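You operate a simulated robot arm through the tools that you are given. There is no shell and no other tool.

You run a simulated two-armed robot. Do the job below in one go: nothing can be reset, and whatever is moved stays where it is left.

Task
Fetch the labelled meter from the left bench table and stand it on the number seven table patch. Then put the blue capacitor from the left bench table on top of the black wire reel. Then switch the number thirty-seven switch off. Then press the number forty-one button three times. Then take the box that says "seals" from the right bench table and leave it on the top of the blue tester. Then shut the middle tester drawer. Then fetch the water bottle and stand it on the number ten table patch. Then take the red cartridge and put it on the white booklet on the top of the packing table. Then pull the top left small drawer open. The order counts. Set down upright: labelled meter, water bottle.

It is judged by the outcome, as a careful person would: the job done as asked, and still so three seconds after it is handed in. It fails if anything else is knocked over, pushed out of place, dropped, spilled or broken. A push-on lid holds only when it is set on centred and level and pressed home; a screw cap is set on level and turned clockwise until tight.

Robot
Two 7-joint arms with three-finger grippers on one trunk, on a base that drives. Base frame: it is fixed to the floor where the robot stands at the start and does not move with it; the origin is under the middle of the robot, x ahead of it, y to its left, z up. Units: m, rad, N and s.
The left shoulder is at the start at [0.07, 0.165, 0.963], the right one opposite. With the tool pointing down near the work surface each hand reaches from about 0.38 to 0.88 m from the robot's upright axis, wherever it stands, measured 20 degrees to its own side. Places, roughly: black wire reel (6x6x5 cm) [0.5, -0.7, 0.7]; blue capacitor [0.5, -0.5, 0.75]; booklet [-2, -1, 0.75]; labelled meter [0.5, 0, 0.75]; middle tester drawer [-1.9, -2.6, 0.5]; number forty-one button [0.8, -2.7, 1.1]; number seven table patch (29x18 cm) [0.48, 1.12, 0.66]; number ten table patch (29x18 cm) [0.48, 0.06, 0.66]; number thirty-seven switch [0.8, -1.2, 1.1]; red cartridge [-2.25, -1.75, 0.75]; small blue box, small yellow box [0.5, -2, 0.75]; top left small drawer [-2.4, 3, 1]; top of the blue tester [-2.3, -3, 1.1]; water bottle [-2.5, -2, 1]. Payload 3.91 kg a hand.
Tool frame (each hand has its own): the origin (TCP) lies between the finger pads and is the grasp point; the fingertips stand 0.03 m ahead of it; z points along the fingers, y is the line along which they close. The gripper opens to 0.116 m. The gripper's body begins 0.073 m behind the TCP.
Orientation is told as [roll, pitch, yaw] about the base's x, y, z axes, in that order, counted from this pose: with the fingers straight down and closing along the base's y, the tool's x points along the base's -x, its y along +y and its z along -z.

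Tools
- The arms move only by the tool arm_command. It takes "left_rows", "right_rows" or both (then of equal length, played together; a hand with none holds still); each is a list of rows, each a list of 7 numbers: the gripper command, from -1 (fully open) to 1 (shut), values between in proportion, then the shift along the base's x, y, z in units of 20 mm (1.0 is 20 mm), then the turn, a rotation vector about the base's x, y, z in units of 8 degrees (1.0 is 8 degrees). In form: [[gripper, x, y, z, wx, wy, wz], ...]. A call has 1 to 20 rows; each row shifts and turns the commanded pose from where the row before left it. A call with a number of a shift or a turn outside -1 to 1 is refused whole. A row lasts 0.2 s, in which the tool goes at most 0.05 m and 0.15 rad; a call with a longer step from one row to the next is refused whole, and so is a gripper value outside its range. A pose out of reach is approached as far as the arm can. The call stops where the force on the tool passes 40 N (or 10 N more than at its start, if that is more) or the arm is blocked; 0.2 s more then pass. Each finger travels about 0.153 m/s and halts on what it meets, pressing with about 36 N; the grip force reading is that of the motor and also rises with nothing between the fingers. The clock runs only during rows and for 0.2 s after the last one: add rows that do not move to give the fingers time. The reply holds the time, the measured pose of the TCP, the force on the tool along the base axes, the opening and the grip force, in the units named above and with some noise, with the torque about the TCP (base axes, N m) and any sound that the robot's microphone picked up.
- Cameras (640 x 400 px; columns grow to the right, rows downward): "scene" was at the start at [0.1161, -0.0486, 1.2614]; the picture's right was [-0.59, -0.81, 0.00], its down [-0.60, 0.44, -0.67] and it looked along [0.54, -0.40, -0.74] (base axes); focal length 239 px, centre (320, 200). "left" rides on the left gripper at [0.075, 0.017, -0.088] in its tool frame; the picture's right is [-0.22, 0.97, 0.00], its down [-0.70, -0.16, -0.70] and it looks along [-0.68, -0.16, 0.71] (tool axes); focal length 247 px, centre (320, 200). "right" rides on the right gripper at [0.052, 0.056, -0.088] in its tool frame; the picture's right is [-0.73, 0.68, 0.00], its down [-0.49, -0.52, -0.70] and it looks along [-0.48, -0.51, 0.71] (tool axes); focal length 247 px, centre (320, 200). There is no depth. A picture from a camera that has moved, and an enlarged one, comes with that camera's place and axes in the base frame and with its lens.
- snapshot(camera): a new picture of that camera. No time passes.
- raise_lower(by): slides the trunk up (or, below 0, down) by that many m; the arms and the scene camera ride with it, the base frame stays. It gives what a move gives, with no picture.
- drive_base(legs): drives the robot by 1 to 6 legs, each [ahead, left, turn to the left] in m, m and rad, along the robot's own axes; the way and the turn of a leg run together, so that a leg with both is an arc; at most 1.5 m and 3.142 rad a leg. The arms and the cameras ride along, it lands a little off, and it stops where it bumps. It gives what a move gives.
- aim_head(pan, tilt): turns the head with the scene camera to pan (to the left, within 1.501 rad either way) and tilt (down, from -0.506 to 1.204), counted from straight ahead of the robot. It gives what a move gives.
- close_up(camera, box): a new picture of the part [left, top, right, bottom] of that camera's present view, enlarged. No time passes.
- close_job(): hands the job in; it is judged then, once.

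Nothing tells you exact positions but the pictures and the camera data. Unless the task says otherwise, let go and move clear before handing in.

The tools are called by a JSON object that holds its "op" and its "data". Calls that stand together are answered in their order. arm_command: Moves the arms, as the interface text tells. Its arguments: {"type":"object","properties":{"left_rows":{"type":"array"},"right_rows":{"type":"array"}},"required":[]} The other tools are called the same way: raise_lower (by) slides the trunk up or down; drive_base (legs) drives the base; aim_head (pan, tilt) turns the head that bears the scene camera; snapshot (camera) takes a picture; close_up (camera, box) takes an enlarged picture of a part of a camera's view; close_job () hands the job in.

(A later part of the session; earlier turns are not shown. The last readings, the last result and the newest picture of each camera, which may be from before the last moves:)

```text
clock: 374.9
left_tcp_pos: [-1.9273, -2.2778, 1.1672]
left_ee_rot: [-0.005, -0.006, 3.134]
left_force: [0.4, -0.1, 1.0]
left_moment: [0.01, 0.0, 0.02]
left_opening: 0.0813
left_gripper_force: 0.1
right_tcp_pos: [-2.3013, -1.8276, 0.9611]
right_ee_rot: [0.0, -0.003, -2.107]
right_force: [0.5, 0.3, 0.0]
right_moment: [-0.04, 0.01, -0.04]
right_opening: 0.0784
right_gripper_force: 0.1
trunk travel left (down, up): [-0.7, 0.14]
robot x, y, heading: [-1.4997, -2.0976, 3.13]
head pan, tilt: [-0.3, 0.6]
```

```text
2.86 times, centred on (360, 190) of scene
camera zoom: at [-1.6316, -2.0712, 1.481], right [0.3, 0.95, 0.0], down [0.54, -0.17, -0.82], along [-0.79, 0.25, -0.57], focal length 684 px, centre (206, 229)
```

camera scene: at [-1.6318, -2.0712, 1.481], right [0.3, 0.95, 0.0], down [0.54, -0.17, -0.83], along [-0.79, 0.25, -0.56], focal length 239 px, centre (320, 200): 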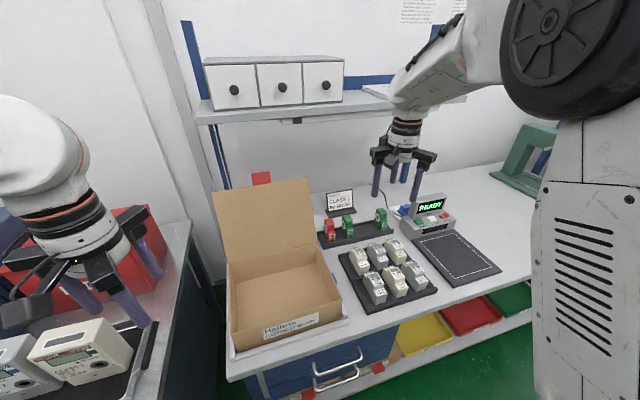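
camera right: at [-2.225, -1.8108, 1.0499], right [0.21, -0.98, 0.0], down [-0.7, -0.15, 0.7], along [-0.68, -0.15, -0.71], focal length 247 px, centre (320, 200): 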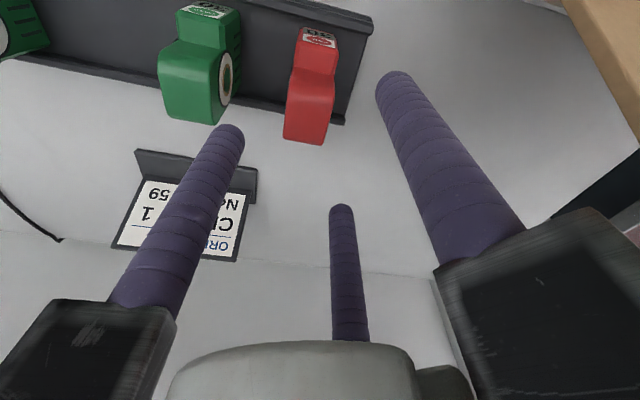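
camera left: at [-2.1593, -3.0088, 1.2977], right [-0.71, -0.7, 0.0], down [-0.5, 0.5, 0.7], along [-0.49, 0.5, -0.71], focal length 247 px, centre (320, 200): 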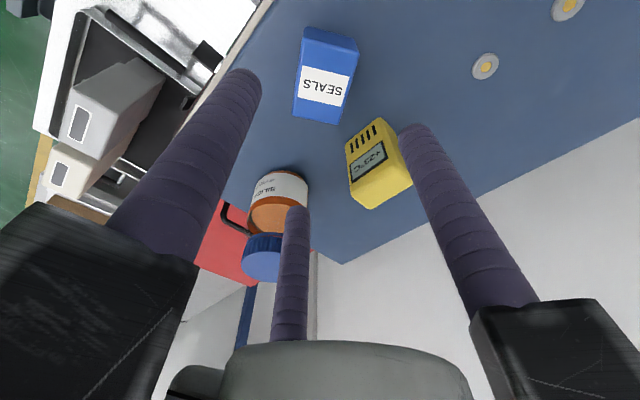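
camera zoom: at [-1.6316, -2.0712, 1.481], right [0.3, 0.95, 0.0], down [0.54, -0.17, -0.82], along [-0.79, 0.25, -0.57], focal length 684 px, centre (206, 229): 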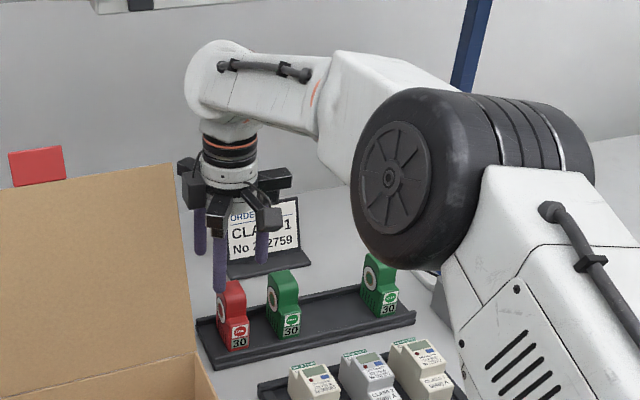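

{"op": "arm_command", "data": {"right_rows": [[-0.35, 0.4, -0.1, 0, 0, 0, 0], [-0.35, 0, 0, -0.8, 0, 0, 0], [-0.35, 0, 0, -0.8, 0, 0, 0], [-0.35, 0, 0, -0.8, 0, 0, 0], [-0.35, 0, 0, -0.8, 0, 0, 0], [-0.35, 0, 0, -0.8, 0, 0, 0], [-0.35, 0, 0, -0.8, 0, 0, 0], [-0.35, 0, 0, -0.1, 0, 0, 0], [-0.35, 0, 0, 0, 0, 0, 0]]}}

{"op": "snapshot", "data": {"camera": "right"}}

{"op": "close_up", "data": {"camera": "scene", "box": [290, 140, 420, 250]}}

```text
clock: 376.9
left_tcp_pos: [-1.9282, -2.2785, 1.1668]
left_ee_rot: [-0.002, -0.007, 3.134]
left_force: [0.8, 0.2, -0.5]
left_moment: [-0.05, -0.03, -0.01]
left_opening: 0.0813
left_gripper_force: 0.1
right_tcp_pos: [-2.2926, -1.8292, 0.8629]
right_ee_rot: [0.001, 0.0, -2.105]
right_force: [0.3, 1.1, 0.3]
right_moment: [0.01, -0.01, -0.02]
right_opening: 0.0782
right_gripper_force: 0.0
trunk travel left (down, up): [-0.7, 0.14]
robot x, y, heading: [-1.5011, -2.0962, 3.131]
head pan, tilt: [-0.3, 0.6]
```

```text
taken
camera right: at [-2.2169, -1.8123, 0.952], right [0.21, -0.98, 0.0], down [-0.7, -0.15, 0.7], along [-0.68, -0.15, -0.71], focal length 247 px, centre (320, 200)
```

right: 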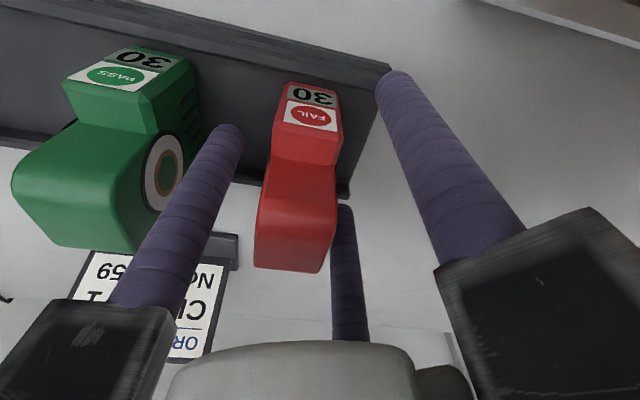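

```text
3.64 times, centred on (355, 195) of scene
camera zoom: at [-1.6317, -2.0712, 1.481], right [0.3, 0.95, 0.0], down [0.54, -0.17, -0.82], along [-0.79, 0.25, -0.57], focal length 870 px, centre (193, 218)
```

zoom: 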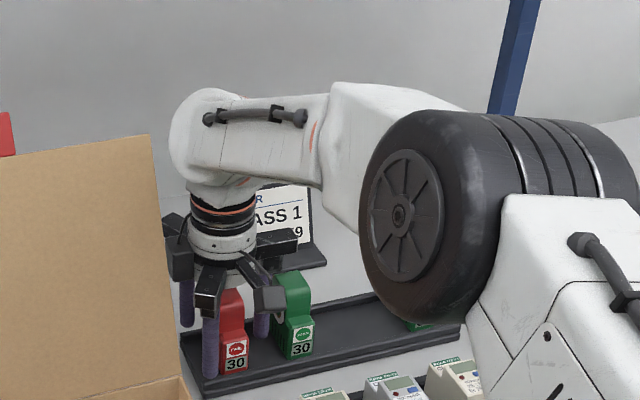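

{"op": "arm_command", "data": {"right_rows": [[-0.2, 0, 0, 0, 0, 0, 0], [-0.05, 0, 0, 0, 0, 0, 0], [0.05, 0, 0, 0, 0, 0, 0], [0.15, 0, 0, 0, 0, 0, 0], [0.2, 0, 0, 0, 0, 0, 0], [0.25, 0, 0, 0, 0, 0, 0], [0.25, 0, 0, 0, 0, 0, 0]]}}

{"op": "snapshot", "data": {"camera": "right"}}

```text
clock: 378.5
left_tcp_pos: [-1.9275, -2.2782, 1.1668]
left_ee_rot: [-0.003, -0.007, 3.132]
left_force: [-0.1, 0.0, -0.8]
left_moment: [0.02, 0.01, 0.02]
left_opening: 0.0813
left_gripper_force: 0.0
right_tcp_pos: [-2.2928, -1.8289, 0.8631]
right_ee_rot: [0.0, -0.001, -2.105]
right_force: [1.8, 0.3, 0.4]
right_moment: [-0.01, -0.02, 0.04]
right_opening: 0.0442
right_gripper_force: 0.9
trunk travel left (down, up): [-0.7, 0.14]
robot x, y, heading: [-1.5018, -2.0952, 3.132]
head pan, tilt: [-0.3, 0.6]
```

```text
taken
camera right: at [-2.2166, -1.8123, 0.9521], right [0.21, -0.98, 0.0], down [-0.7, -0.15, 0.7], along [-0.68, -0.15, -0.71], focal length 247 px, centre (320, 200)
```

right: 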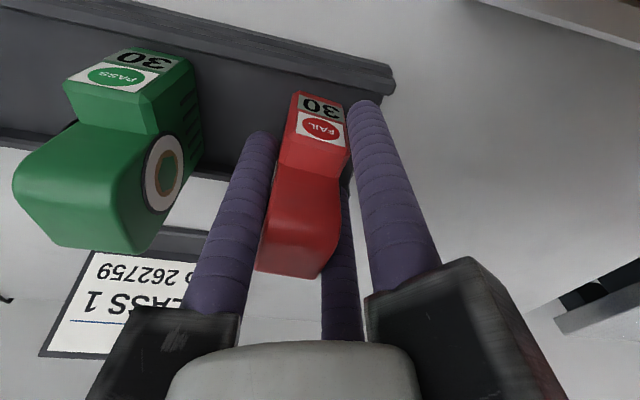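

{"op": "arm_command", "data": {"right_rows": [[0.35, 0, 0, 0, 0, 0, 0], [0.6, 0, 0, 0, 0, 0, 0], [1, 0, 0, 0, 0, 0, 0], [1, 0, 0, 0, 0, 0, 0]]}}

{"op": "snapshot", "data": {"camera": "right"}}

```text
clock: 379.5
left_tcp_pos: [-1.9254, -2.278, 1.167]
left_ee_rot: [-0.004, -0.009, 3.132]
left_force: [0.3, 0.5, -0.9]
left_moment: [-0.01, 0.01, 0.0]
left_opening: 0.0809
left_gripper_force: 0.1
right_tcp_pos: [-2.2887, -1.8314, 0.8643]
right_ee_rot: [0.001, 0.0, -2.104]
right_force: [20.3, -5.2, -2.9]
right_moment: [-0.21, -0.89, 0.28]
right_opening: 0.0396
right_gripper_force: 35.9
trunk travel left (down, up): [-0.7, 0.14]
robot x, y, heading: [-1.4948, -2.0969, 3.134]
head pan, tilt: [-0.3, 0.6]
```

```text
taken
camera right: at [-2.2145, -1.813, 0.9523], right [0.21, -0.98, 0.0], down [-0.7, -0.15, 0.7], along [-0.68, -0.15, -0.72], focal length 247 px, centre (320, 200)
```

right: 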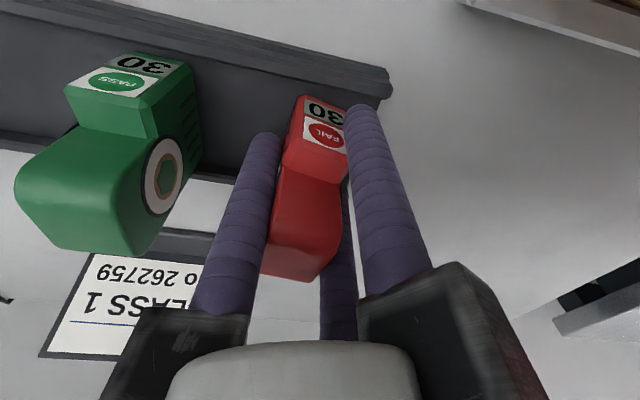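

The cartridge is gripped but wedged a little against the tray rail (20 N). I'll relax that by shifting the hand about 4 mm forward before lifting.

{"op": "arm_command", "data": {"right_rows": [[1, 0.1, -0.05, 0.05, 0, 0, 0], [1, 0.1, -0.05, 0, 0, 0, 0], [1, 0, 0, 0, 0, 0, 0]]}}

{"op": "snapshot", "data": {"camera": "right"}}

```text
clock: 380.3
left_tcp_pos: [-1.9268, -2.2781, 1.1673]
left_ee_rot: [-0.001, -0.007, 3.133]
left_force: [0.2, -0.5, -0.6]
left_moment: [-0.02, 0.02, -0.02]
left_opening: 0.081
left_gripper_force: 0.1
right_tcp_pos: [-2.2886, -1.8308, 0.8657]
right_ee_rot: [-0.002, -0.003, -2.107]
right_force: [6.3, -0.5, -0.9]
right_moment: [0.01, -0.31, -0.05]
right_opening: 0.0383
right_gripper_force: 36.0
trunk travel left (down, up): [-0.7, 0.14]
robot x, y, heading: [-1.5026, -2.0965, 3.132]
head pan, tilt: [-0.3, 0.6]
```

```text
taken
camera right: at [-2.2133, -1.814, 0.9538], right [0.21, -0.98, 0.0], down [-0.7, -0.15, 0.7], along [-0.69, -0.15, -0.71], focal length 247 px, centre (320, 200)
```

right: 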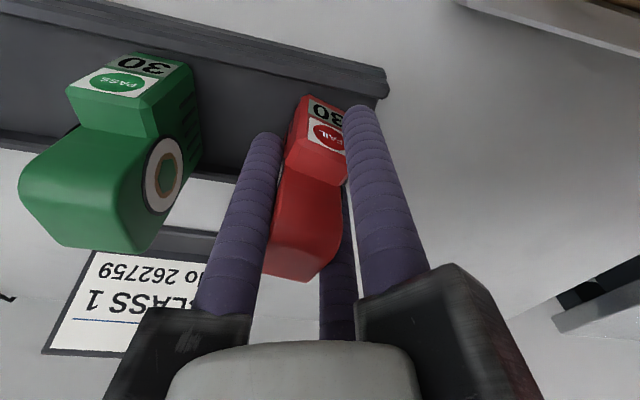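

The grip keeps creeping, so I'll let go and take a better hold, centred on the taller rear part.

{"op": "arm_command", "data": {"right_rows": [[0.4, 0, 0, 0, 0, 0, 0], [0.2, 0, 0, 0, 0, 0, 0], [0, 0, 0, 0, 0, 0, 0], [-0.2, 0, 0, 0, 0, 0, 0], [-0.35, 0, 0, 0, 0, 0, 0], [-0.35, 0, 0, 0, 0, 0, 0]]}}

{"op": "snapshot", "data": {"camera": "right"}}

{"op": "close_up", "data": {"camera": "right", "box": [200, 60, 420, 320]}}

```text
clock: 381.7
left_tcp_pos: [-1.9276, -2.2767, 1.1656]
left_ee_rot: [-0.004, -0.006, 3.134]
left_force: [-1.1, 0.0, 0.5]
left_moment: [-0.02, -0.01, 0.0]
left_opening: 0.0812
left_gripper_force: 0.0
right_tcp_pos: [-2.289, -1.831, 0.8641]
right_ee_rot: [0.001, 0.0, -2.107]
right_force: [-0.2, -0.5, 0.4]
right_moment: [0.03, -0.03, 0.0]
right_opening: 0.0785
right_gripper_force: 0.2
trunk travel left (down, up): [-0.7, 0.14]
robot x, y, heading: [-1.4997, -2.0987, 3.13]
head pan, tilt: [-0.3, 0.6]
```

```text
taken
camera right: at [-2.213, -1.8146, 0.9528], right [0.21, -0.98, 0.0], down [-0.7, -0.15, 0.7], along [-0.68, -0.15, -0.71], focal length 247 px, centre (320, 200)
```

right: 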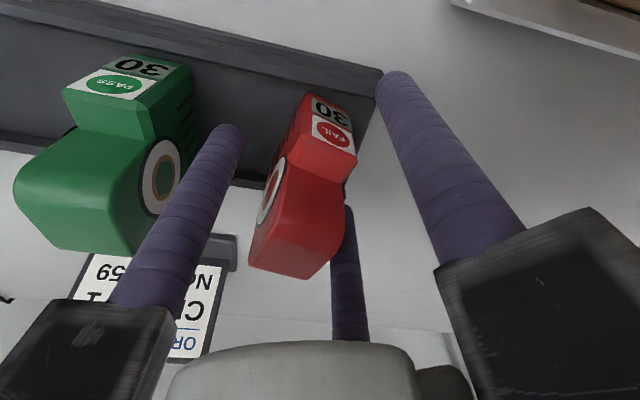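

```text
1.54 times, centred on (310, 190) of right
camera zoom: at [-2.213, -1.8146, 0.9528], right [0.21, -0.98, 0.0], down [-0.7, -0.15, 0.7], along [-0.68, -0.15, -0.71], focal length 380 px, centre (335, 215)
```

zoom: 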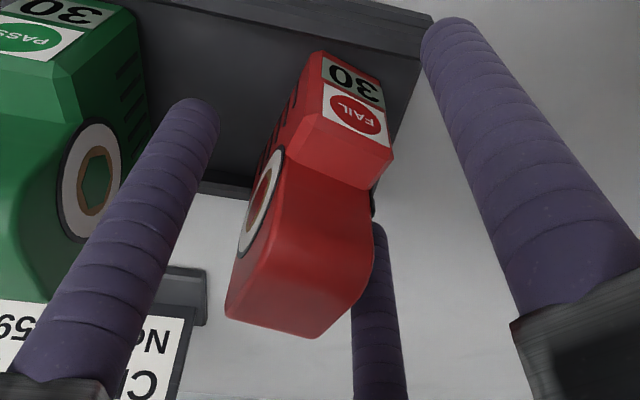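

{"op": "arm_command", "data": {"right_rows": [[-0.35, 0, 0, 1, 0, 0, 0], [-0.35, 0, 0, 1, 0, 0, 0], [-0.35, 0, 0, 1, 0, 0, 0], [-0.35, 0, 0, 0.9, 0, 0, 0], [-0.35, -0.3, 0, 0, 0, 0, -0.94], [-0.35, -0.28, 0, 0, 0, 0, -0.94], [-0.35, 0, 0, 0, 0, 0, 0]]}}

{"op": "snapshot", "data": {"camera": "right"}}

{"op": "close_up", "data": {"camera": "right", "box": [240, 0, 400, 160]}}

```text
clock: 383.3
left_tcp_pos: [-1.9262, -2.2783, 1.1681]
left_ee_rot: [-0.004, -0.007, 3.133]
left_force: [0.1, 0.3, 0.2]
left_moment: [0.0, 0.02, -0.02]
left_opening: 0.0812
left_gripper_force: 0.1
right_tcp_pos: [-2.3004, -1.8308, 0.9421]
right_ee_rot: [-0.001, -0.002, -2.371]
right_force: [-0.1, -0.1, -0.4]
right_moment: [0.05, -0.01, 0.0]
right_opening: 0.0782
right_gripper_force: 0.0
trunk travel left (down, up): [-0.7, 0.14]
robot x, y, heading: [-1.4974, -2.0989, 3.131]
head pan, tilt: [-0.3, 0.6]
```

```text
taken
camera right: at [-2.2224, -1.8342, 1.0315], right [-0.05, -1.0, 0.0], down [-0.71, 0.04, 0.7], along [-0.7, 0.03, -0.71], focal length 247 px, centre (320, 200)
```

right: 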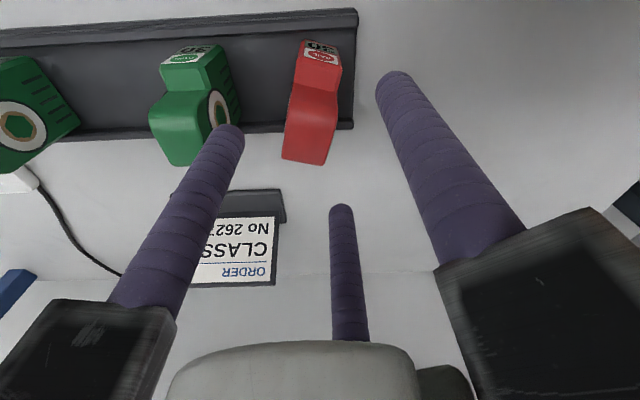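

```text
2.50 times, centred on (320, 80) of right
camera zoom: at [-2.2224, -1.8342, 1.0315], right [-0.05, -1.0, 0.0], down [-0.71, 0.04, 0.7], along [-0.7, 0.03, -0.71], focal length 617 px, centre (320, 500)
```

zoom: 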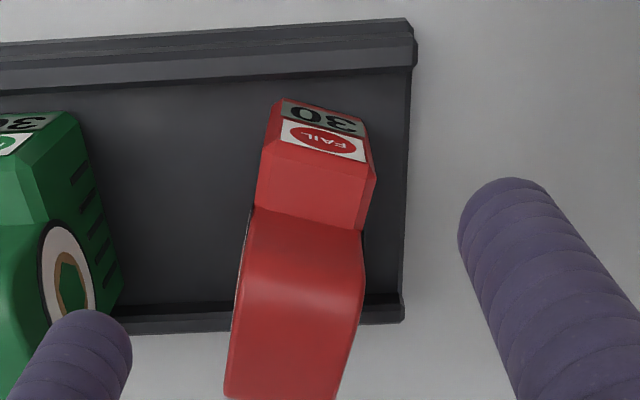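

{"op": "arm_command", "data": {"right_rows": [[-0.35, -0.12, -0.12, -0.5, 0, 0, 0], [-0.35, 0, 0, -0.8, 0, 0, 0], [-0.35, 0, 0, -0.8, 0, 0, 0], [-0.35, 0, 0, -0.8, 0, 0, 0], [-0.35, 0, 0, -0.8, 0, 0, 0], [-0.35, 0, 0, -0.3, 0, 0, 0], [-0.35, 0, 0, 0, 0, 0, 0]]}}

{"op": "snapshot", "data": {"camera": "right"}}

{"op": "arm_command", "data": {"right_rows": [[-0.1, 0, 0, 0, 0, 0, 0], [0.05, 0, 0, 0, 0, 0, 0], [0.12, 0, 0, 0, 0, 0, 0], [0.18, 0, 0, 0, 0, 0, 0], [0.18, 0, 0, 0, 0, 0, 0]]}}

{"op": "snapshot", "data": {"camera": "right"}}

```text
clock: 384.9
left_tcp_pos: [-1.9276, -2.2794, 1.1668]
left_ee_rot: [-0.003, -0.007, 3.133]
left_force: [-0.9, 0.3, 0.6]
left_moment: [-0.03, 0.0, -0.02]
left_opening: 0.0811
left_gripper_force: 0.1
right_tcp_pos: [-2.3026, -1.8326, 0.8629]
right_ee_rot: [0.0, -0.001, -2.369]
right_force: [-0.2, -0.5, -0.5]
right_moment: [0.01, 0.01, -0.02]
right_opening: 0.0782
right_gripper_force: 0.0
trunk travel left (down, up): [-0.7, 0.14]
robot x, y, heading: [-1.5015, -2.0968, 3.133]
head pan, tilt: [-0.3, 0.6]
```

```text
taken
camera right: at [-2.2251, -1.8369, 0.9508], right [-0.05, -1.0, 0.0], down [-0.71, 0.03, 0.7], along [-0.7, 0.03, -0.71], focal length 247 px, centre (320, 200)
```

right: 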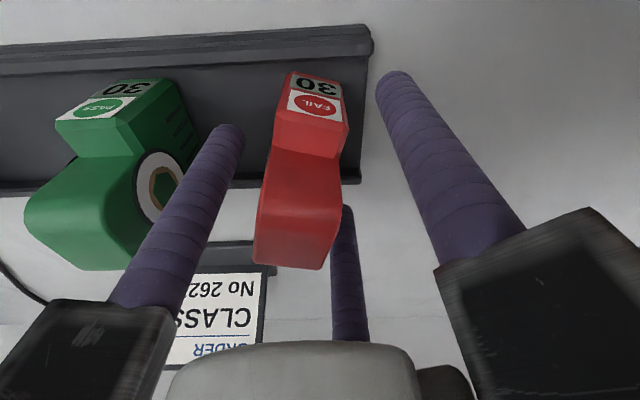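

```text
clock: 386.1
left_tcp_pos: [-1.9276, -2.2772, 1.1663]
left_ee_rot: [-0.003, -0.008, 3.134]
left_force: [-0.2, 0.1, -0.7]
left_moment: [0.01, 0.01, -0.02]
left_opening: 0.081
left_gripper_force: 0.1
right_tcp_pos: [-2.3005, -1.8336, 0.863]
right_ee_rot: [0.002, -0.002, -2.368]
right_force: [0.6, -0.4, 0.1]
right_moment: [0.01, 0.02, -0.01]
right_opening: 0.0476
right_gripper_force: 0.0
trunk travel left (down, up): [-0.7, 0.14]
robot x, y, heading: [-1.4986, -2.0936, 3.131]
head pan, tilt: [-0.3, 0.6]
```

```text
taken
camera right: at [-2.2251, -1.8368, 0.9509], right [-0.05, -1.0, 0.0], down [-0.71, 0.03, 0.7], along [-0.7, 0.03, -0.71], focal length 247 px, centre (320, 200)
```

right: 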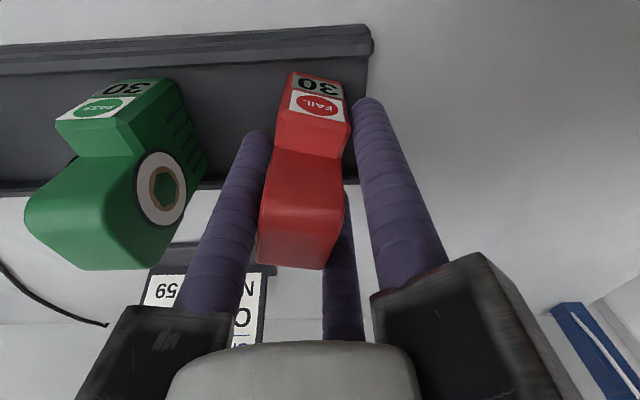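

{"op": "arm_command", "data": {"right_rows": [[0.24, 0, 0, 0, 0, 0, 0], [0.3, 0, 0, 0, 0, 0, 0], [0.3, 0, 0, 0, 0, 0, 0]]}}

{"op": "snapshot", "data": {"camera": "right"}}

```text
clock: 386.9
left_tcp_pos: [-1.9288, -2.2775, 1.1676]
left_ee_rot: [-0.005, -0.008, 3.131]
left_force: [0.0, 0.5, 1.2]
left_moment: [0.0, 0.0, 0.01]
left_opening: 0.0814
left_gripper_force: 0.1
right_tcp_pos: [-2.3016, -1.8343, 0.8621]
right_ee_rot: [0.0, 0.001, -2.369]
right_force: [0.8, 0.1, 1.5]
right_moment: [-0.02, -0.06, -0.01]
right_opening: 0.0444
right_gripper_force: 35.8
trunk travel left (down, up): [-0.7, 0.14]
robot x, y, heading: [-1.4992, -2.0986, 3.135]
head pan, tilt: [-0.3, 0.6]
```

```text
taken
camera right: at [-2.2251, -1.8368, 0.951], right [-0.05, -1.0, 0.0], down [-0.71, 0.03, 0.7], along [-0.7, 0.03, -0.71], focal length 247 px, centre (320, 200)
```

right: 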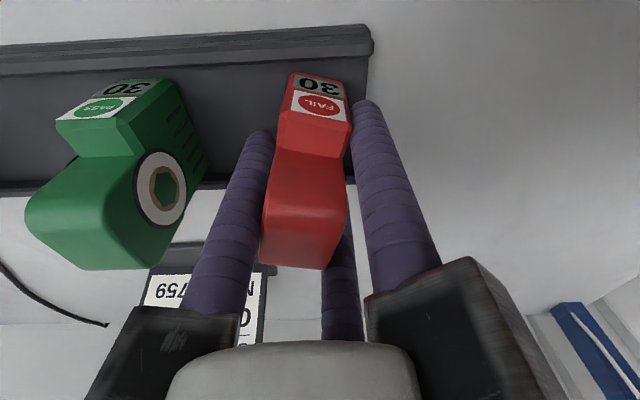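

A firm, aligned grip without side load. Lifting straight up.

{"op": "arm_command", "data": {"right_rows": [[0.6, 0, 0, 0.3, 0, 0, 0], [0.8, 0, 0, 0.5, 0, 0, 0], [0.8, 0, 0, 0.8, 0, 0, 0], [0.8, 0, 0, 0.8, 0, 0, 0], [0.8, 0, 0, 0.8, 0, 0, 0], [0.8, 0, 0, 0.8, 0, 0, 0], [0.8, 0, 0, 0.8, 0, 0, 0], [0.8, 0, 0, 0.4, 0, 0, 0], [0.8, 0, 0, 0, 0, 0, 0]]}}

{"op": "snapshot", "data": {"camera": "right"}}

{"op": "close_up", "data": {"camera": "scene", "box": [280, 120, 440, 260]}}

```text
clock: 388.9
left_tcp_pos: [-1.9286, -2.2778, 1.1671]
left_ee_rot: [-0.002, -0.006, 3.132]
left_force: [-0.1, 0.5, 0.1]
left_moment: [0.03, 0.0, -0.03]
left_opening: 0.0812
left_gripper_force: 0.1
right_tcp_pos: [-2.3022, -1.8333, 0.9664]
right_ee_rot: [0.003, -0.001, -2.369]
right_force: [-0.2, -0.8, -0.2]
right_moment: [-0.03, 0.01, 0.0]
right_opening: 0.0441
right_gripper_force: 36.0
trunk travel left (down, up): [-0.7, 0.14]
robot x, y, heading: [-1.4974, -2.0949, 3.135]
head pan, tilt: [-0.3, 0.6]
```

```text
taken
camera right: at [-2.2253, -1.8364, 1.0546], right [-0.05, -1.0, 0.0], down [-0.71, 0.04, 0.7], along [-0.7, 0.03, -0.71], focal length 247 px, centre (320, 200)
```

right: 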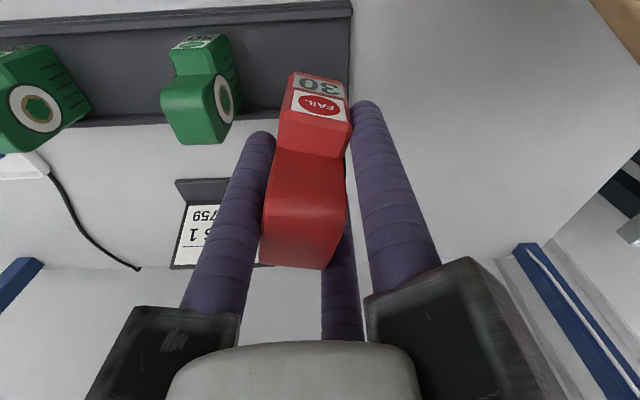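

```text
2.86 times, centred on (360, 190) of scene
camera zoom: at [-1.6319, -2.0711, 1.481], right [0.3, 0.95, 0.0], down [0.54, -0.17, -0.82], along [-0.79, 0.25, -0.57], focal length 684 px, centre (206, 229)
```

zoom: 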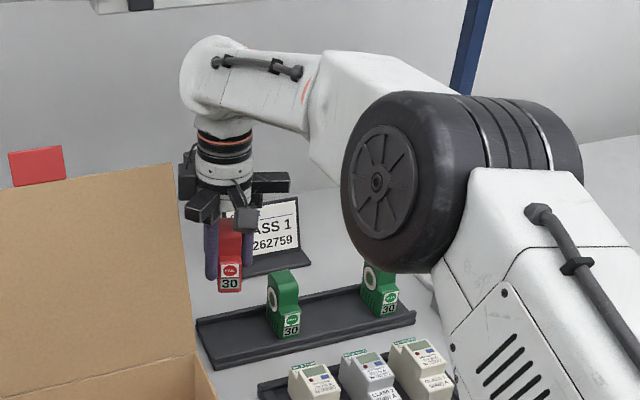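

{"op": "arm_command", "data": {"right_rows": [[0.8, 0.1, 0.8, 0, 0, 0, 0], [0.8, 0.3, 0.8, 0, 0, 0, 0], [0.8, 0.6, 0.8, 0.2, 0, 0, 0], [0.8, 1, 0.5, 0.4, 0, 0, 0], [0.8, 1, 0.5, 0.6, 0, 0, 0], [0.8, 1, 0.3, 0.8, 0, 0, 0], [0.8, 1, 0, 0.8, 0, 0, 0], [0.8, 1, 0, 0.8, 0, 0, 0], [0.8, 1, 0, 0.8, 0, 0, 0], [0.8, 1, 0, 0.8, 0, 0, 0], [0.8, 1, 0, 0.5, 0, 0, 0], [0.8, 1, 0, 0, 0, 0, 0], [0.8, 1, 0, 0, 0, 0, 0], [0.8, 1, 0, 0, 0, 0, 0], [0.8, 0, 0, 0, 0, 0, 0]]}}

{"op": "drive_base", "data": {"legs": [[-0.4, 0, 0], [0, -0.9, 0]]}}

{"op": "aim_head", "data": {"pan": -0.4, "tilt": 0.5}}

{"op": "snapshot", "data": {"camera": "scene"}}

```text
clock: 392.1
left_tcp_pos: [-1.9282, -2.2765, 1.1669]
left_ee_rot: [-0.002, -0.005, 3.133]
left_force: [-0.2, -0.5, 0.8]
left_moment: [0.0, -0.01, 0.0]
left_opening: 0.0816
left_gripper_force: 0.2
right_tcp_pos: [-2.0629, -1.7578, 1.08]
right_ee_rot: [0.001, 0.001, -2.369]
right_force: [-0.6, 0.4, -0.2]
right_moment: [-0.03, 0.0, -0.01]
right_opening: 0.0441
right_gripper_force: 35.9
trunk travel left (down, up): [-0.7, 0.14]
robot x, y, heading: [-1.5015, -2.0952, 3.138]
head pan, tilt: [-0.3, 0.6]
```

```text
clock: 399.0
left_tcp_pos: [-1.519, -1.374, 1.1675]
left_ee_rot: [-0.004, -0.008, 3.13]
left_force: [-0.2, -0.3, 0.0]
left_moment: [0.03, -0.02, -0.03]
left_opening: 0.0811
left_gripper_force: 0.0
right_tcp_pos: [-1.6526, -0.8539, 1.0799]
right_ee_rot: [0.001, 0.0, -2.369]
right_force: [0.3, 0.7, -0.1]
right_moment: [0.01, -0.02, 0.0]
right_opening: 0.0442
right_gripper_force: 35.7
trunk travel left (down, up): [-0.7, 0.14]
robot x, y, heading: [-1.0912, -1.1926, 3.131]
head pan, tilt: [-0.3, 0.6]
```

```text
clock: 399.7
left_tcp_pos: [-1.5204, -1.3731, 1.1667]
left_ee_rot: [-0.003, -0.007, 3.131]
left_force: [-1.0, 0.7, 0.3]
left_moment: [0.0, 0.01, 0.03]
left_opening: 0.0813
left_gripper_force: 0.0
right_tcp_pos: [-1.6525, -0.8541, 1.0803]
right_ee_rot: [-0.001, -0.001, -2.369]
right_force: [-0.5, 0.5, -1.4]
right_moment: [-0.02, -0.01, -0.01]
right_opening: 0.044
right_gripper_force: 35.8
trunk travel left (down, up): [-0.7, 0.14]
robot x, y, heading: [-1.0907, -1.1938, 3.134]
head pan, tilt: [-0.4, 0.499]
```

```text
taken
camera scene: at [-1.2226, -1.1583, 1.4901], right [0.4, 0.92, 0.0], down [0.44, -0.19, -0.88], along [-0.8, 0.35, -0.48], focal length 239 px, centre (320, 200)
```

scene: 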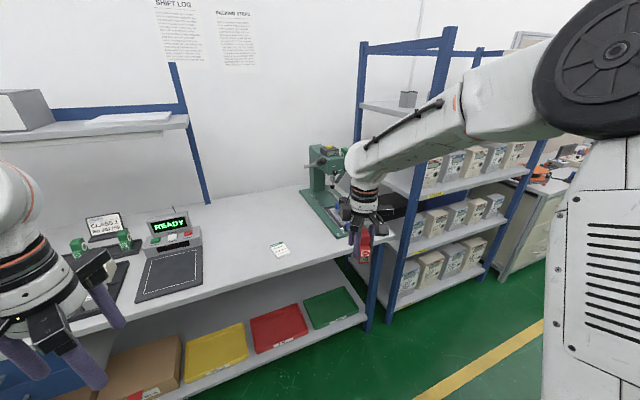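

{"op": "close_up", "data": {"camera": "scene", "box": [240, 220, 340, 280]}}

{"op": "close_up", "data": {"camera": "scene", "box": [300, 170, 420, 290]}}

```text
6.40 times, centred on (290, 250) of scene
camera zoom: at [-1.2226, -1.1583, 1.4901], right [0.4, 0.92, 0.0], down [0.44, -0.19, -0.88], along [-0.8, 0.35, -0.48], focal length 1531 px, centre (512, -120)
```

zoom: 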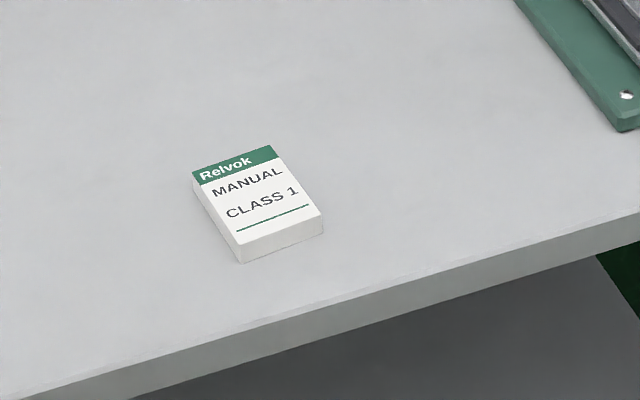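

```text
3.33 times, centred on (360, 230) of scene
camera zoom: at [-1.2226, -1.1583, 1.4901], right [0.4, 0.92, 0.0], down [0.44, -0.19, -0.88], along [-0.8, 0.35, -0.48], focal length 798 px, centre (187, 100)
```

zoom: 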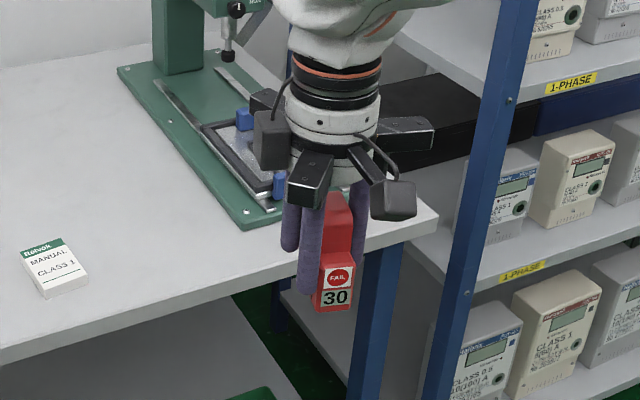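

The booklet "Relvok MANUAL" lies around [-2.03, -1.0], 6 × 8 cm, turned about 8°. I'll drive in so the hand is near it and look with the wrist camera.

{"op": "drive_base", "data": {"legs": [[0.3, 0.13, 0]]}}

{"op": "arm_command", "data": {"right_rows": [[0.8, 0, 0, -0.4, 0, 0, 0.92], [0.8, 0, 0, -0.4, 0, 0, 0.92], [0.8, 0, 0, -0.4, 0, 0, 0.92], [0.8, 0, 0, 0, 0, 0, 0]]}}

{"op": "snapshot", "data": {"camera": "right"}}

{"op": "aim_head", "data": {"pan": -0.4, "tilt": 0.7}}

{"op": "snapshot", "data": {"camera": "scene"}}

```text
clock: 401.8
left_tcp_pos: [-1.8198, -1.5009, 1.1667]
left_ee_rot: [-0.002, -0.006, 3.129]
left_force: [0.3, 0.6, -0.4]
left_moment: [0.01, -0.02, -0.01]
left_opening: 0.0812
left_gripper_force: 0.0
right_tcp_pos: [-1.9533, -0.9816, 1.0811]
right_ee_rot: [0.0, -0.002, -2.37]
right_force: [0.0, 0.6, -1.1]
right_moment: [-0.04, 0.0, 0.02]
right_opening: 0.0445
right_gripper_force: 35.9
trunk travel left (down, up): [-0.7, 0.14]
robot x, y, heading: [-1.3924, -1.3232, 3.131]
head pan, tilt: [-0.4, 0.499]
```

```text
clock: 402.8
left_tcp_pos: [-1.8205, -1.5023, 1.168]
left_ee_rot: [-0.003, -0.007, 3.129]
left_force: [0.2, -0.5, 0.1]
left_moment: [0.01, -0.02, 0.02]
left_opening: 0.0815
left_gripper_force: 0.0
right_tcp_pos: [-1.9536, -0.9815, 1.0573]
right_ee_rot: [-0.002, -0.003, -1.983]
right_force: [-0.8, 0.0, -0.5]
right_moment: [0.01, 0.0, 0.0]
right_opening: 0.0441
right_gripper_force: 35.6
trunk travel left (down, up): [-0.7, 0.14]
robot x, y, heading: [-1.3931, -1.32, 3.136]
head pan, tilt: [-0.4, 0.499]
```

```text
taken
camera right: at [-1.8806, -0.9553, 1.145], right [0.33, -0.94, 0.0], down [-0.67, -0.23, 0.7], along [-0.66, -0.23, -0.71], focal length 247 px, centre (320, 200)
```

right: 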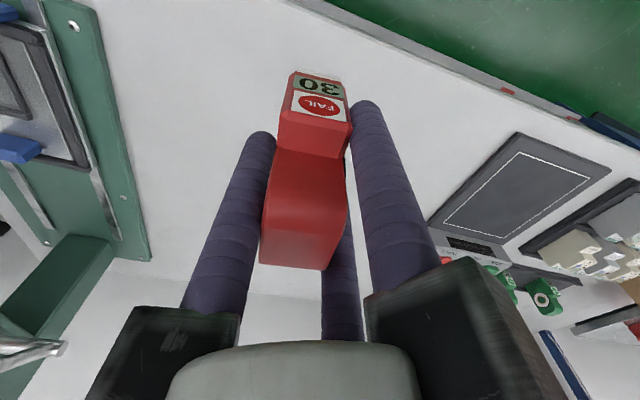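

```text
clock: 403.6
left_tcp_pos: [-1.8203, -1.5012, 1.167]
left_ee_rot: [-0.004, -0.006, 3.128]
left_force: [-0.3, 0.3, -0.5]
left_moment: [0.02, -0.03, 0.02]
left_opening: 0.0812
left_gripper_force: 0.0
right_tcp_pos: [-1.9539, -0.9814, 1.0574]
right_ee_rot: [0.0, -0.001, -1.987]
right_force: [-0.6, 0.0, -1.3]
right_moment: [0.0, 0.0, 0.01]
right_opening: 0.044
right_gripper_force: 35.6
trunk travel left (down, up): [-0.7, 0.14]
robot x, y, heading: [-1.3946, -1.3234, 3.13]
head pan, tilt: [-0.4, 0.7]
```

```text
taken
camera scene: at [-1.5183, -1.2885, 1.4724], right [0.4, 0.92, 0.0], down [0.59, -0.26, -0.77], along [-0.7, 0.31, -0.64], focal length 239 px, centre (320, 200)
```

scene: 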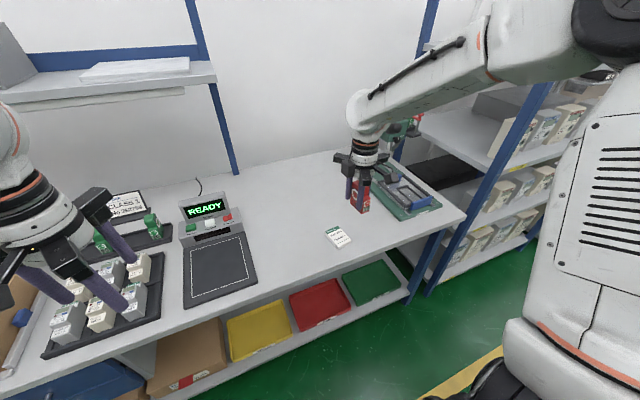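

{"op": "close_up", "data": {"camera": "scene", "box": [300, 150, 420, 260]}}

```text
3.64 times, centred on (360, 205) of scene
camera zoom: at [-1.5183, -1.2885, 1.4724], right [0.4, 0.92, 0.0], down [0.59, -0.26, -0.77], along [-0.7, 0.31, -0.64], focal length 870 px, centre (174, 182)
```

zoom: 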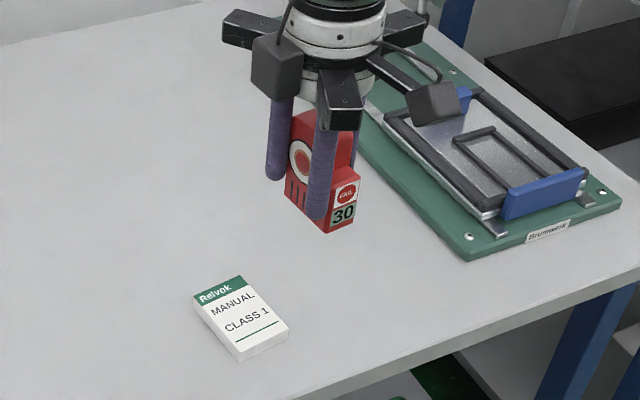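

{"op": "arm_command", "data": {"right_rows": [[0.8, -0.886, -0.271, -0.5, 0, 0, 0], [0.8, -0.886, -0.271, -0.8, 0, 0, 0], [0.8, -0.886, -0.271, -0.8, 0, 0, 0], [0.8, -0.886, -0.271, -0.8, 0, 0, 0], [0.8, 0, 0, -0.9, 0, 0, 0], [0.8, 0, 0, -0.9, 0, 0, 0], [0.8, 0, 0, -0.9, 0, 0, 0], [0.8, 0, 0, -0.9, 0, 0, 0], [0.8, 0, 0, -0.8, 0, 0, 0], [0.8, 0, 0, -0.5, 0, 0, 0], [0.8, 0, 0, 0, 0, 0, 0]]}}

{"op": "close_up", "data": {"camera": "scene", "box": [280, 150, 400, 270]}}

{"op": "snapshot", "data": {"camera": "right"}}

```text
clock: 406.0
left_tcp_pos: [-1.8209, -1.502, 1.1671]
left_ee_rot: [-0.004, -0.006, 3.128]
left_force: [0.8, 0.5, 0.1]
left_moment: [0.01, 0.06, -0.03]
left_opening: 0.0813
left_gripper_force: 0.1
right_tcp_pos: [-2.0248, -1.0026, 0.8995]
right_ee_rot: [-0.001, -0.002, -1.985]
right_force: [-0.3, 0.0, 0.4]
right_moment: [-0.02, 0.01, 0.01]
right_opening: 0.0443
right_gripper_force: 36.0
trunk travel left (down, up): [-0.7, 0.14]
robot x, y, heading: [-1.3957, -1.3191, 3.126]
head pan, tilt: [-0.4, 0.7]
```

```text
3.33 times, centred on (340, 210) of scene
camera zoom: at [-1.518, -1.2885, 1.4724], right [0.4, 0.92, 0.0], down [0.59, -0.26, -0.76], along [-0.7, 0.31, -0.64], focal length 798 px, centre (253, 167)
```

zoom: 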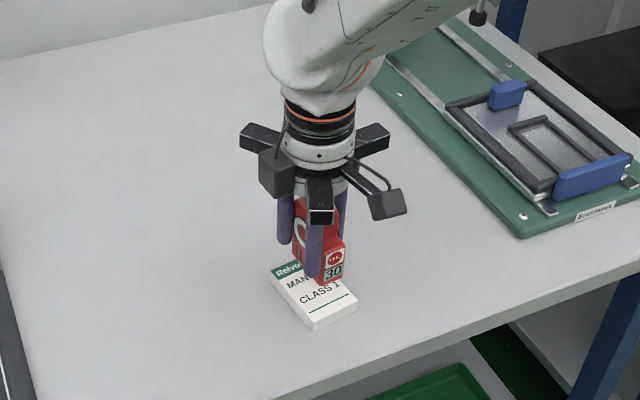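

```text
taken
camera right: at [-1.9519, -0.9767, 0.9881], right [0.33, -0.94, 0.0], down [-0.67, -0.23, 0.7], along [-0.66, -0.23, -0.71], focal length 247 px, centre (320, 200)
```

right: 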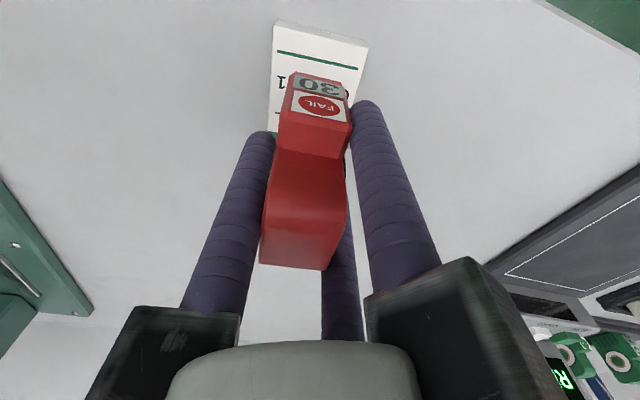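

{"op": "arm_command", "data": {"right_rows": [[0.8, 0, 0, -0.4, 0, 0, 0], [0.8, 0, 0, -0.3, 0, 0, 0], [0.8, 0, 0, -0.2, 0, 0, 0], [0.8, 0, 0, 0, 0, 0, 0]]}}

{"op": "close_up", "data": {"camera": "scene", "box": [310, 200, 370, 260]}}

```text
clock: 407.0
left_tcp_pos: [-1.82, -1.5007, 1.1661]
left_ee_rot: [-0.003, -0.007, 3.131]
left_force: [1.1, 0.1, 0.2]
left_moment: [0.0, 0.01, -0.02]
left_opening: 0.0811
left_gripper_force: 0.0
right_tcp_pos: [-2.0259, -1.003, 0.8818]
right_ee_rot: [0.001, -0.002, -1.986]
right_force: [-0.7, -0.2, -0.6]
right_moment: [-0.02, -0.02, 0.02]
right_opening: 0.044
right_gripper_force: 35.7
trunk travel left (down, up): [-0.7, 0.14]
robot x, y, heading: [-1.3921, -1.321, 3.135]
head pan, tilt: [-0.4, 0.7]
```

```text
6.67 times, centred on (340, 230) of scene
camera zoom: at [-1.5182, -1.2884, 1.4724], right [0.4, 0.92, 0.0], down [0.59, -0.26, -0.76], along [-0.7, 0.31, -0.64], focal length 1595 px, centre (187, 0)
```

zoom: 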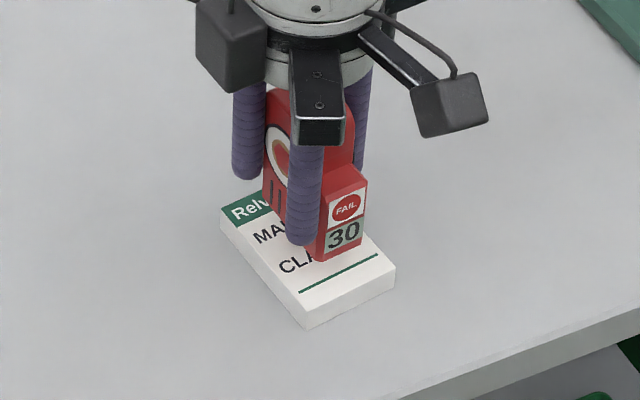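

{"op": "arm_command", "data": {"right_rows": [[0.8, 0.4, -0.45, 0, 0, 0, 0], [0.8, 0, 0, 0, 0, 0, 0]]}}

{"op": "close_up", "data": {"camera": "scene", "box": [310, 200, 370, 260]}}

{"op": "close_up", "data": {"camera": "right", "box": [220, 0, 420, 160]}}

```text
clock: 407.6
left_tcp_pos: [-1.8201, -1.5013, 1.1676]
left_ee_rot: [-0.002, -0.007, 3.128]
left_force: [0.4, 0.2, -0.9]
left_moment: [-0.01, 0.01, -0.03]
left_opening: 0.0813
left_gripper_force: 0.0
right_tcp_pos: [-2.0179, -1.0105, 0.881]
right_ee_rot: [0.0, -0.003, -1.987]
right_force: [-0.7, 0.0, -0.7]
right_moment: [0.03, 0.03, -0.02]
right_opening: 0.0442
right_gripper_force: 35.6
trunk travel left (down, up): [-0.7, 0.14]
robot x, y, heading: [-1.3919, -1.3222, 3.135]
head pan, tilt: [-0.4, 0.7]
```

```text
6.67 times, centred on (340, 230) of scene
camera zoom: at [-1.5184, -1.2881, 1.4723], right [0.4, 0.92, 0.0], down [0.59, -0.26, -0.76], along [-0.7, 0.31, -0.64], focal length 1595 px, centre (187, 0)
```

zoom: 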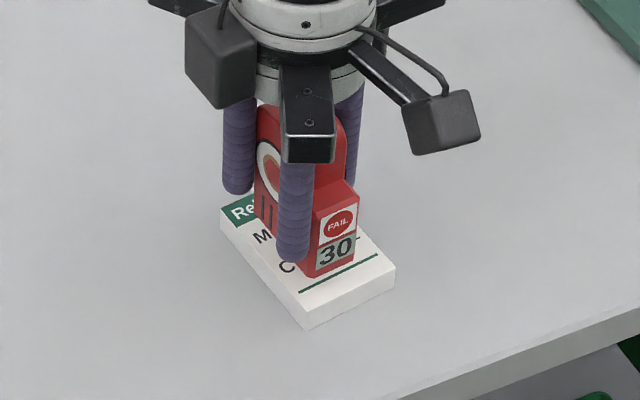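

```text
2.50 times, centred on (320, 80) of right
camera zoom: at [-1.9441, -0.9859, 0.9703], right [0.33, -0.94, 0.0], down [-0.67, -0.23, 0.7], along [-0.66, -0.23, -0.71], focal length 617 px, centre (320, 500)
```

zoom: 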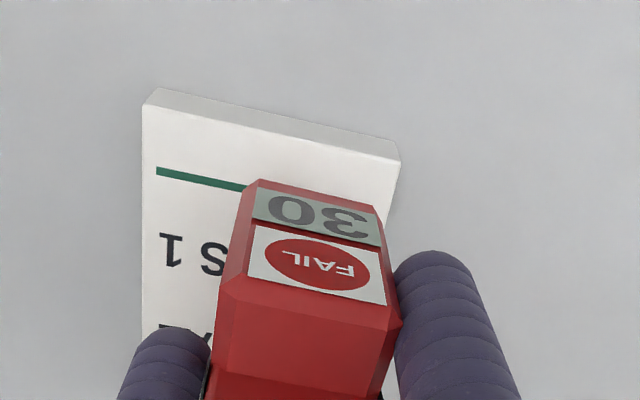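

Both cameras say the cartridge is now about 1 cm too far to -y; I'll shift it back and check again.

{"op": "arm_command", "data": {"right_rows": [[0.8, -0.2, 0.48, 0, 0, 0, 0], [0.8, 0, 0, 0, 0, 0, 0]]}}

{"op": "close_up", "data": {"camera": "right", "box": [220, 0, 420, 160]}}

{"op": "arm_command", "data": {"right_rows": [[0.8, 0, 0, -0.1, 0, 0, 0], [0.8, 0, 0, -0.1, 0, 0, 0], [0.8, 0, 0, -0.1, 0, 0, 0], [0.8, 0, 0, 0, 0, 0, 0]]}}

```text
clock: 408.2
left_tcp_pos: [-1.8211, -1.5, 1.1668]
left_ee_rot: [-0.004, -0.007, 3.131]
left_force: [-0.8, -0.3, 0.3]
left_moment: [0.0, -0.01, -0.01]
left_opening: 0.0809
left_gripper_force: 0.0
right_tcp_pos: [-2.0212, -1.0032, 0.883]
right_ee_rot: [0.0, 0.0, -1.988]
right_force: [-0.7, -1.4, -0.9]
right_moment: [-0.04, 0.0, 0.02]
right_opening: 0.0443
right_gripper_force: 36.2
trunk travel left (down, up): [-0.7, 0.14]
robot x, y, heading: [-1.3871, -1.3191, 3.131]
head pan, tilt: [-0.4, 0.7]
```

```text
2.50 times, centred on (320, 80) of right
camera zoom: at [-1.9482, -0.9766, 0.9708], right [0.33, -0.94, 0.0], down [-0.68, -0.23, 0.7], along [-0.66, -0.23, -0.71], focal length 617 px, centre (320, 500)
```

zoom: 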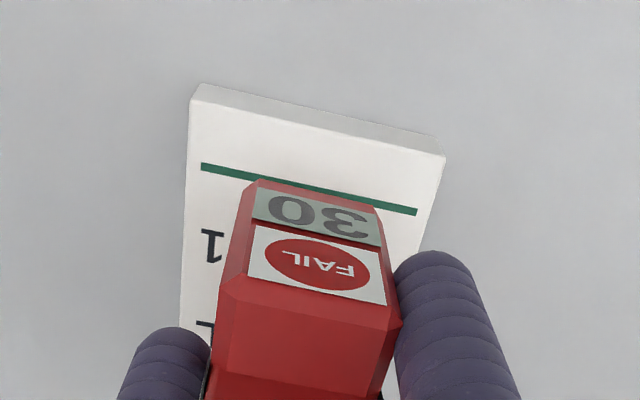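

```text
clock: 409.2
left_tcp_pos: [-1.8199, -1.5013, 1.1667]
left_ee_rot: [-0.004, -0.006, 3.13]
left_force: [-0.8, -0.4, -1.0]
left_moment: [0.06, 0.02, -0.01]
left_opening: 0.0813
left_gripper_force: 0.2
right_tcp_pos: [-2.0206, -1.0019, 0.8756]
right_ee_rot: [0.0, 0.001, -1.986]
right_force: [-0.4, -0.4, -1.0]
right_moment: [-0.02, 0.04, -0.03]
right_opening: 0.0443
right_gripper_force: 36.5
trunk travel left (down, up): [-0.7, 0.14]
robot x, y, heading: [-1.3923, -1.3205, 3.128]
head pan, tilt: [-0.4, 0.7]
```

{"op": "arm_command", "data": {"right_rows": [[0.8, 0, 0, -0.1, 0, 0, 0], [0.8, 0, 0, -0.1, 0, 0, 0], [0.8, 0, 0, 0, 0, 0, 0]]}}

{"op": "arm_command", "data": {"right_rows": [[0.8, 0, 0, -0.1, 0, 0, 0], [0.8, 0, 0, 0, 0, 0, 0]]}}

{"op": "arm_command", "data": {"right_rows": [[0.8, 0, 0, -0.1, 0, 0, 0], [0.8, 0, 0, 0, 0, 0, 0]]}}

```text
clock: 410.0
left_tcp_pos: [-1.8205, -1.5011, 1.1669]
left_ee_rot: [-0.004, -0.006, 3.129]
left_force: [0.1, -0.1, 0.2]
left_moment: [-0.01, -0.01, 0.0]
left_opening: 0.0812
left_gripper_force: 0.1
right_tcp_pos: [-2.0215, -1.0014, 0.8716]
right_ee_rot: [-0.001, -0.002, -1.987]
right_force: [-0.1, 0.1, -0.4]
right_moment: [-0.05, 0.01, -0.03]
right_opening: 0.044
right_gripper_force: 36.2
trunk travel left (down, up): [-0.7, 0.14]
robot x, y, heading: [-1.3919, -1.3197, 3.135]
head pan, tilt: [-0.4, 0.7]
```

```text
clock: 410.6
left_tcp_pos: [-1.8201, -1.5013, 1.1665]
left_ee_rot: [-0.004, -0.007, 3.129]
left_force: [-0.6, -0.8, 0.0]
left_moment: [0.0, 0.03, -0.01]
left_opening: 0.0813
left_gripper_force: 0.1
right_tcp_pos: [-2.0217, -1.0026, 0.871]
right_ee_rot: [-0.001, -0.001, -1.986]
right_force: [0.1, 0.4, -1.2]
right_moment: [-0.01, 0.0, 0.0]
right_opening: 0.0443
right_gripper_force: 36.3
trunk travel left (down, up): [-0.7, 0.14]
robot x, y, heading: [-1.3932, -1.3209, 3.13]
head pan, tilt: [-0.4, 0.7]
```

```text
clock: 411.2
left_tcp_pos: [-1.8203, -1.5006, 1.1669]
left_ee_rot: [-0.004, -0.007, 3.129]
left_force: [0.8, -0.2, -0.5]
left_moment: [0.01, 0.01, 0.03]
left_opening: 0.0811
left_gripper_force: 0.0
right_tcp_pos: [-2.0207, -1.0008, 0.8685]
right_ee_rot: [0.0, -0.002, -1.987]
right_force: [0.4, -0.4, -1.7]
right_moment: [-0.04, -0.01, 0.0]
right_opening: 0.044
right_gripper_force: 36.0
trunk travel left (down, up): [-0.7, 0.14]
robot x, y, heading: [-1.3914, -1.3191, 3.135]
head pan, tilt: [-0.4, 0.7]
```

{"op": "close_up", "data": {"camera": "scene", "box": [310, 200, 370, 260]}}

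{"op": "arm_command", "data": {"right_rows": [[0.8, 0, 0, -0.1, 0, 0, 0], [0.8, 0, 0, 0, 0, 0, 0]]}}

{"op": "arm_command", "data": {"right_rows": [[0.8, 0, 0, -0.1, 0, 0, 0], [0.8, 0, 0, 0, 0, 0, 0]]}}

```text
6.67 times, centred on (340, 230) of scene
camera zoom: at [-1.5181, -1.2885, 1.4724], right [0.4, 0.92, 0.0], down [0.59, -0.26, -0.76], along [-0.7, 0.31, -0.64], focal length 1595 px, centre (187, 0)
```

zoom: 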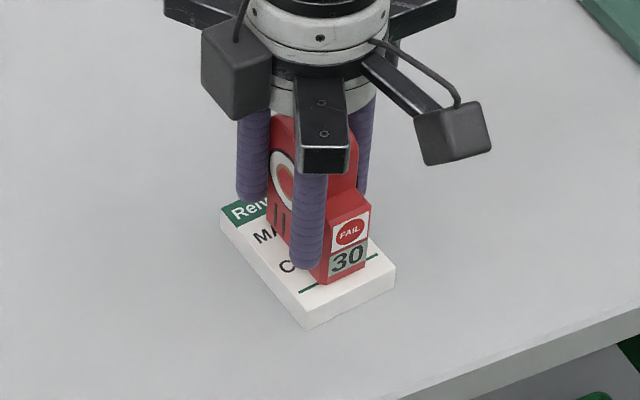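

```text
clock: 411.8
left_tcp_pos: [-1.8202, -1.5011, 1.1676]
left_ee_rot: [-0.004, -0.007, 3.129]
left_force: [-0.1, -0.8, -0.5]
left_moment: [0.03, -0.02, 0.0]
left_opening: 0.0811
left_gripper_force: 0.1
right_tcp_pos: [-2.0202, -1.0026, 0.868]
right_ee_rot: [-0.003, -0.002, -1.987]
right_force: [0.6, 1.3, 7.4]
right_moment: [0.03, -0.18, 0.01]
right_opening: 0.0444
right_gripper_force: 35.8
trunk travel left (down, up): [-0.7, 0.14]
robot x, y, heading: [-1.3908, -1.3228, 3.13]
head pan, tilt: [-0.4, 0.7]
```

```text
clock: 412.4
left_tcp_pos: [-1.8185, -1.502, 1.1681]
left_ee_rot: [-0.003, -0.007, 3.129]
left_force: [0.0, 1.1, 0.3]
left_moment: [0.0, 0.01, -0.04]
left_opening: 0.0815
left_gripper_force: 0.1
right_tcp_pos: [-2.0196, -1.0026, 0.8673]
right_ee_rot: [-0.007, -0.001, -1.985]
right_force: [-0.8, 2.7, 22.0]
right_moment: [0.18, -0.36, 0.01]
right_opening: 0.0442
right_gripper_force: 35.8
trunk travel left (down, up): [-0.7, 0.14]
robot x, y, heading: [-1.3937, -1.3236, 3.128]
head pan, tilt: [-0.4, 0.7]
```

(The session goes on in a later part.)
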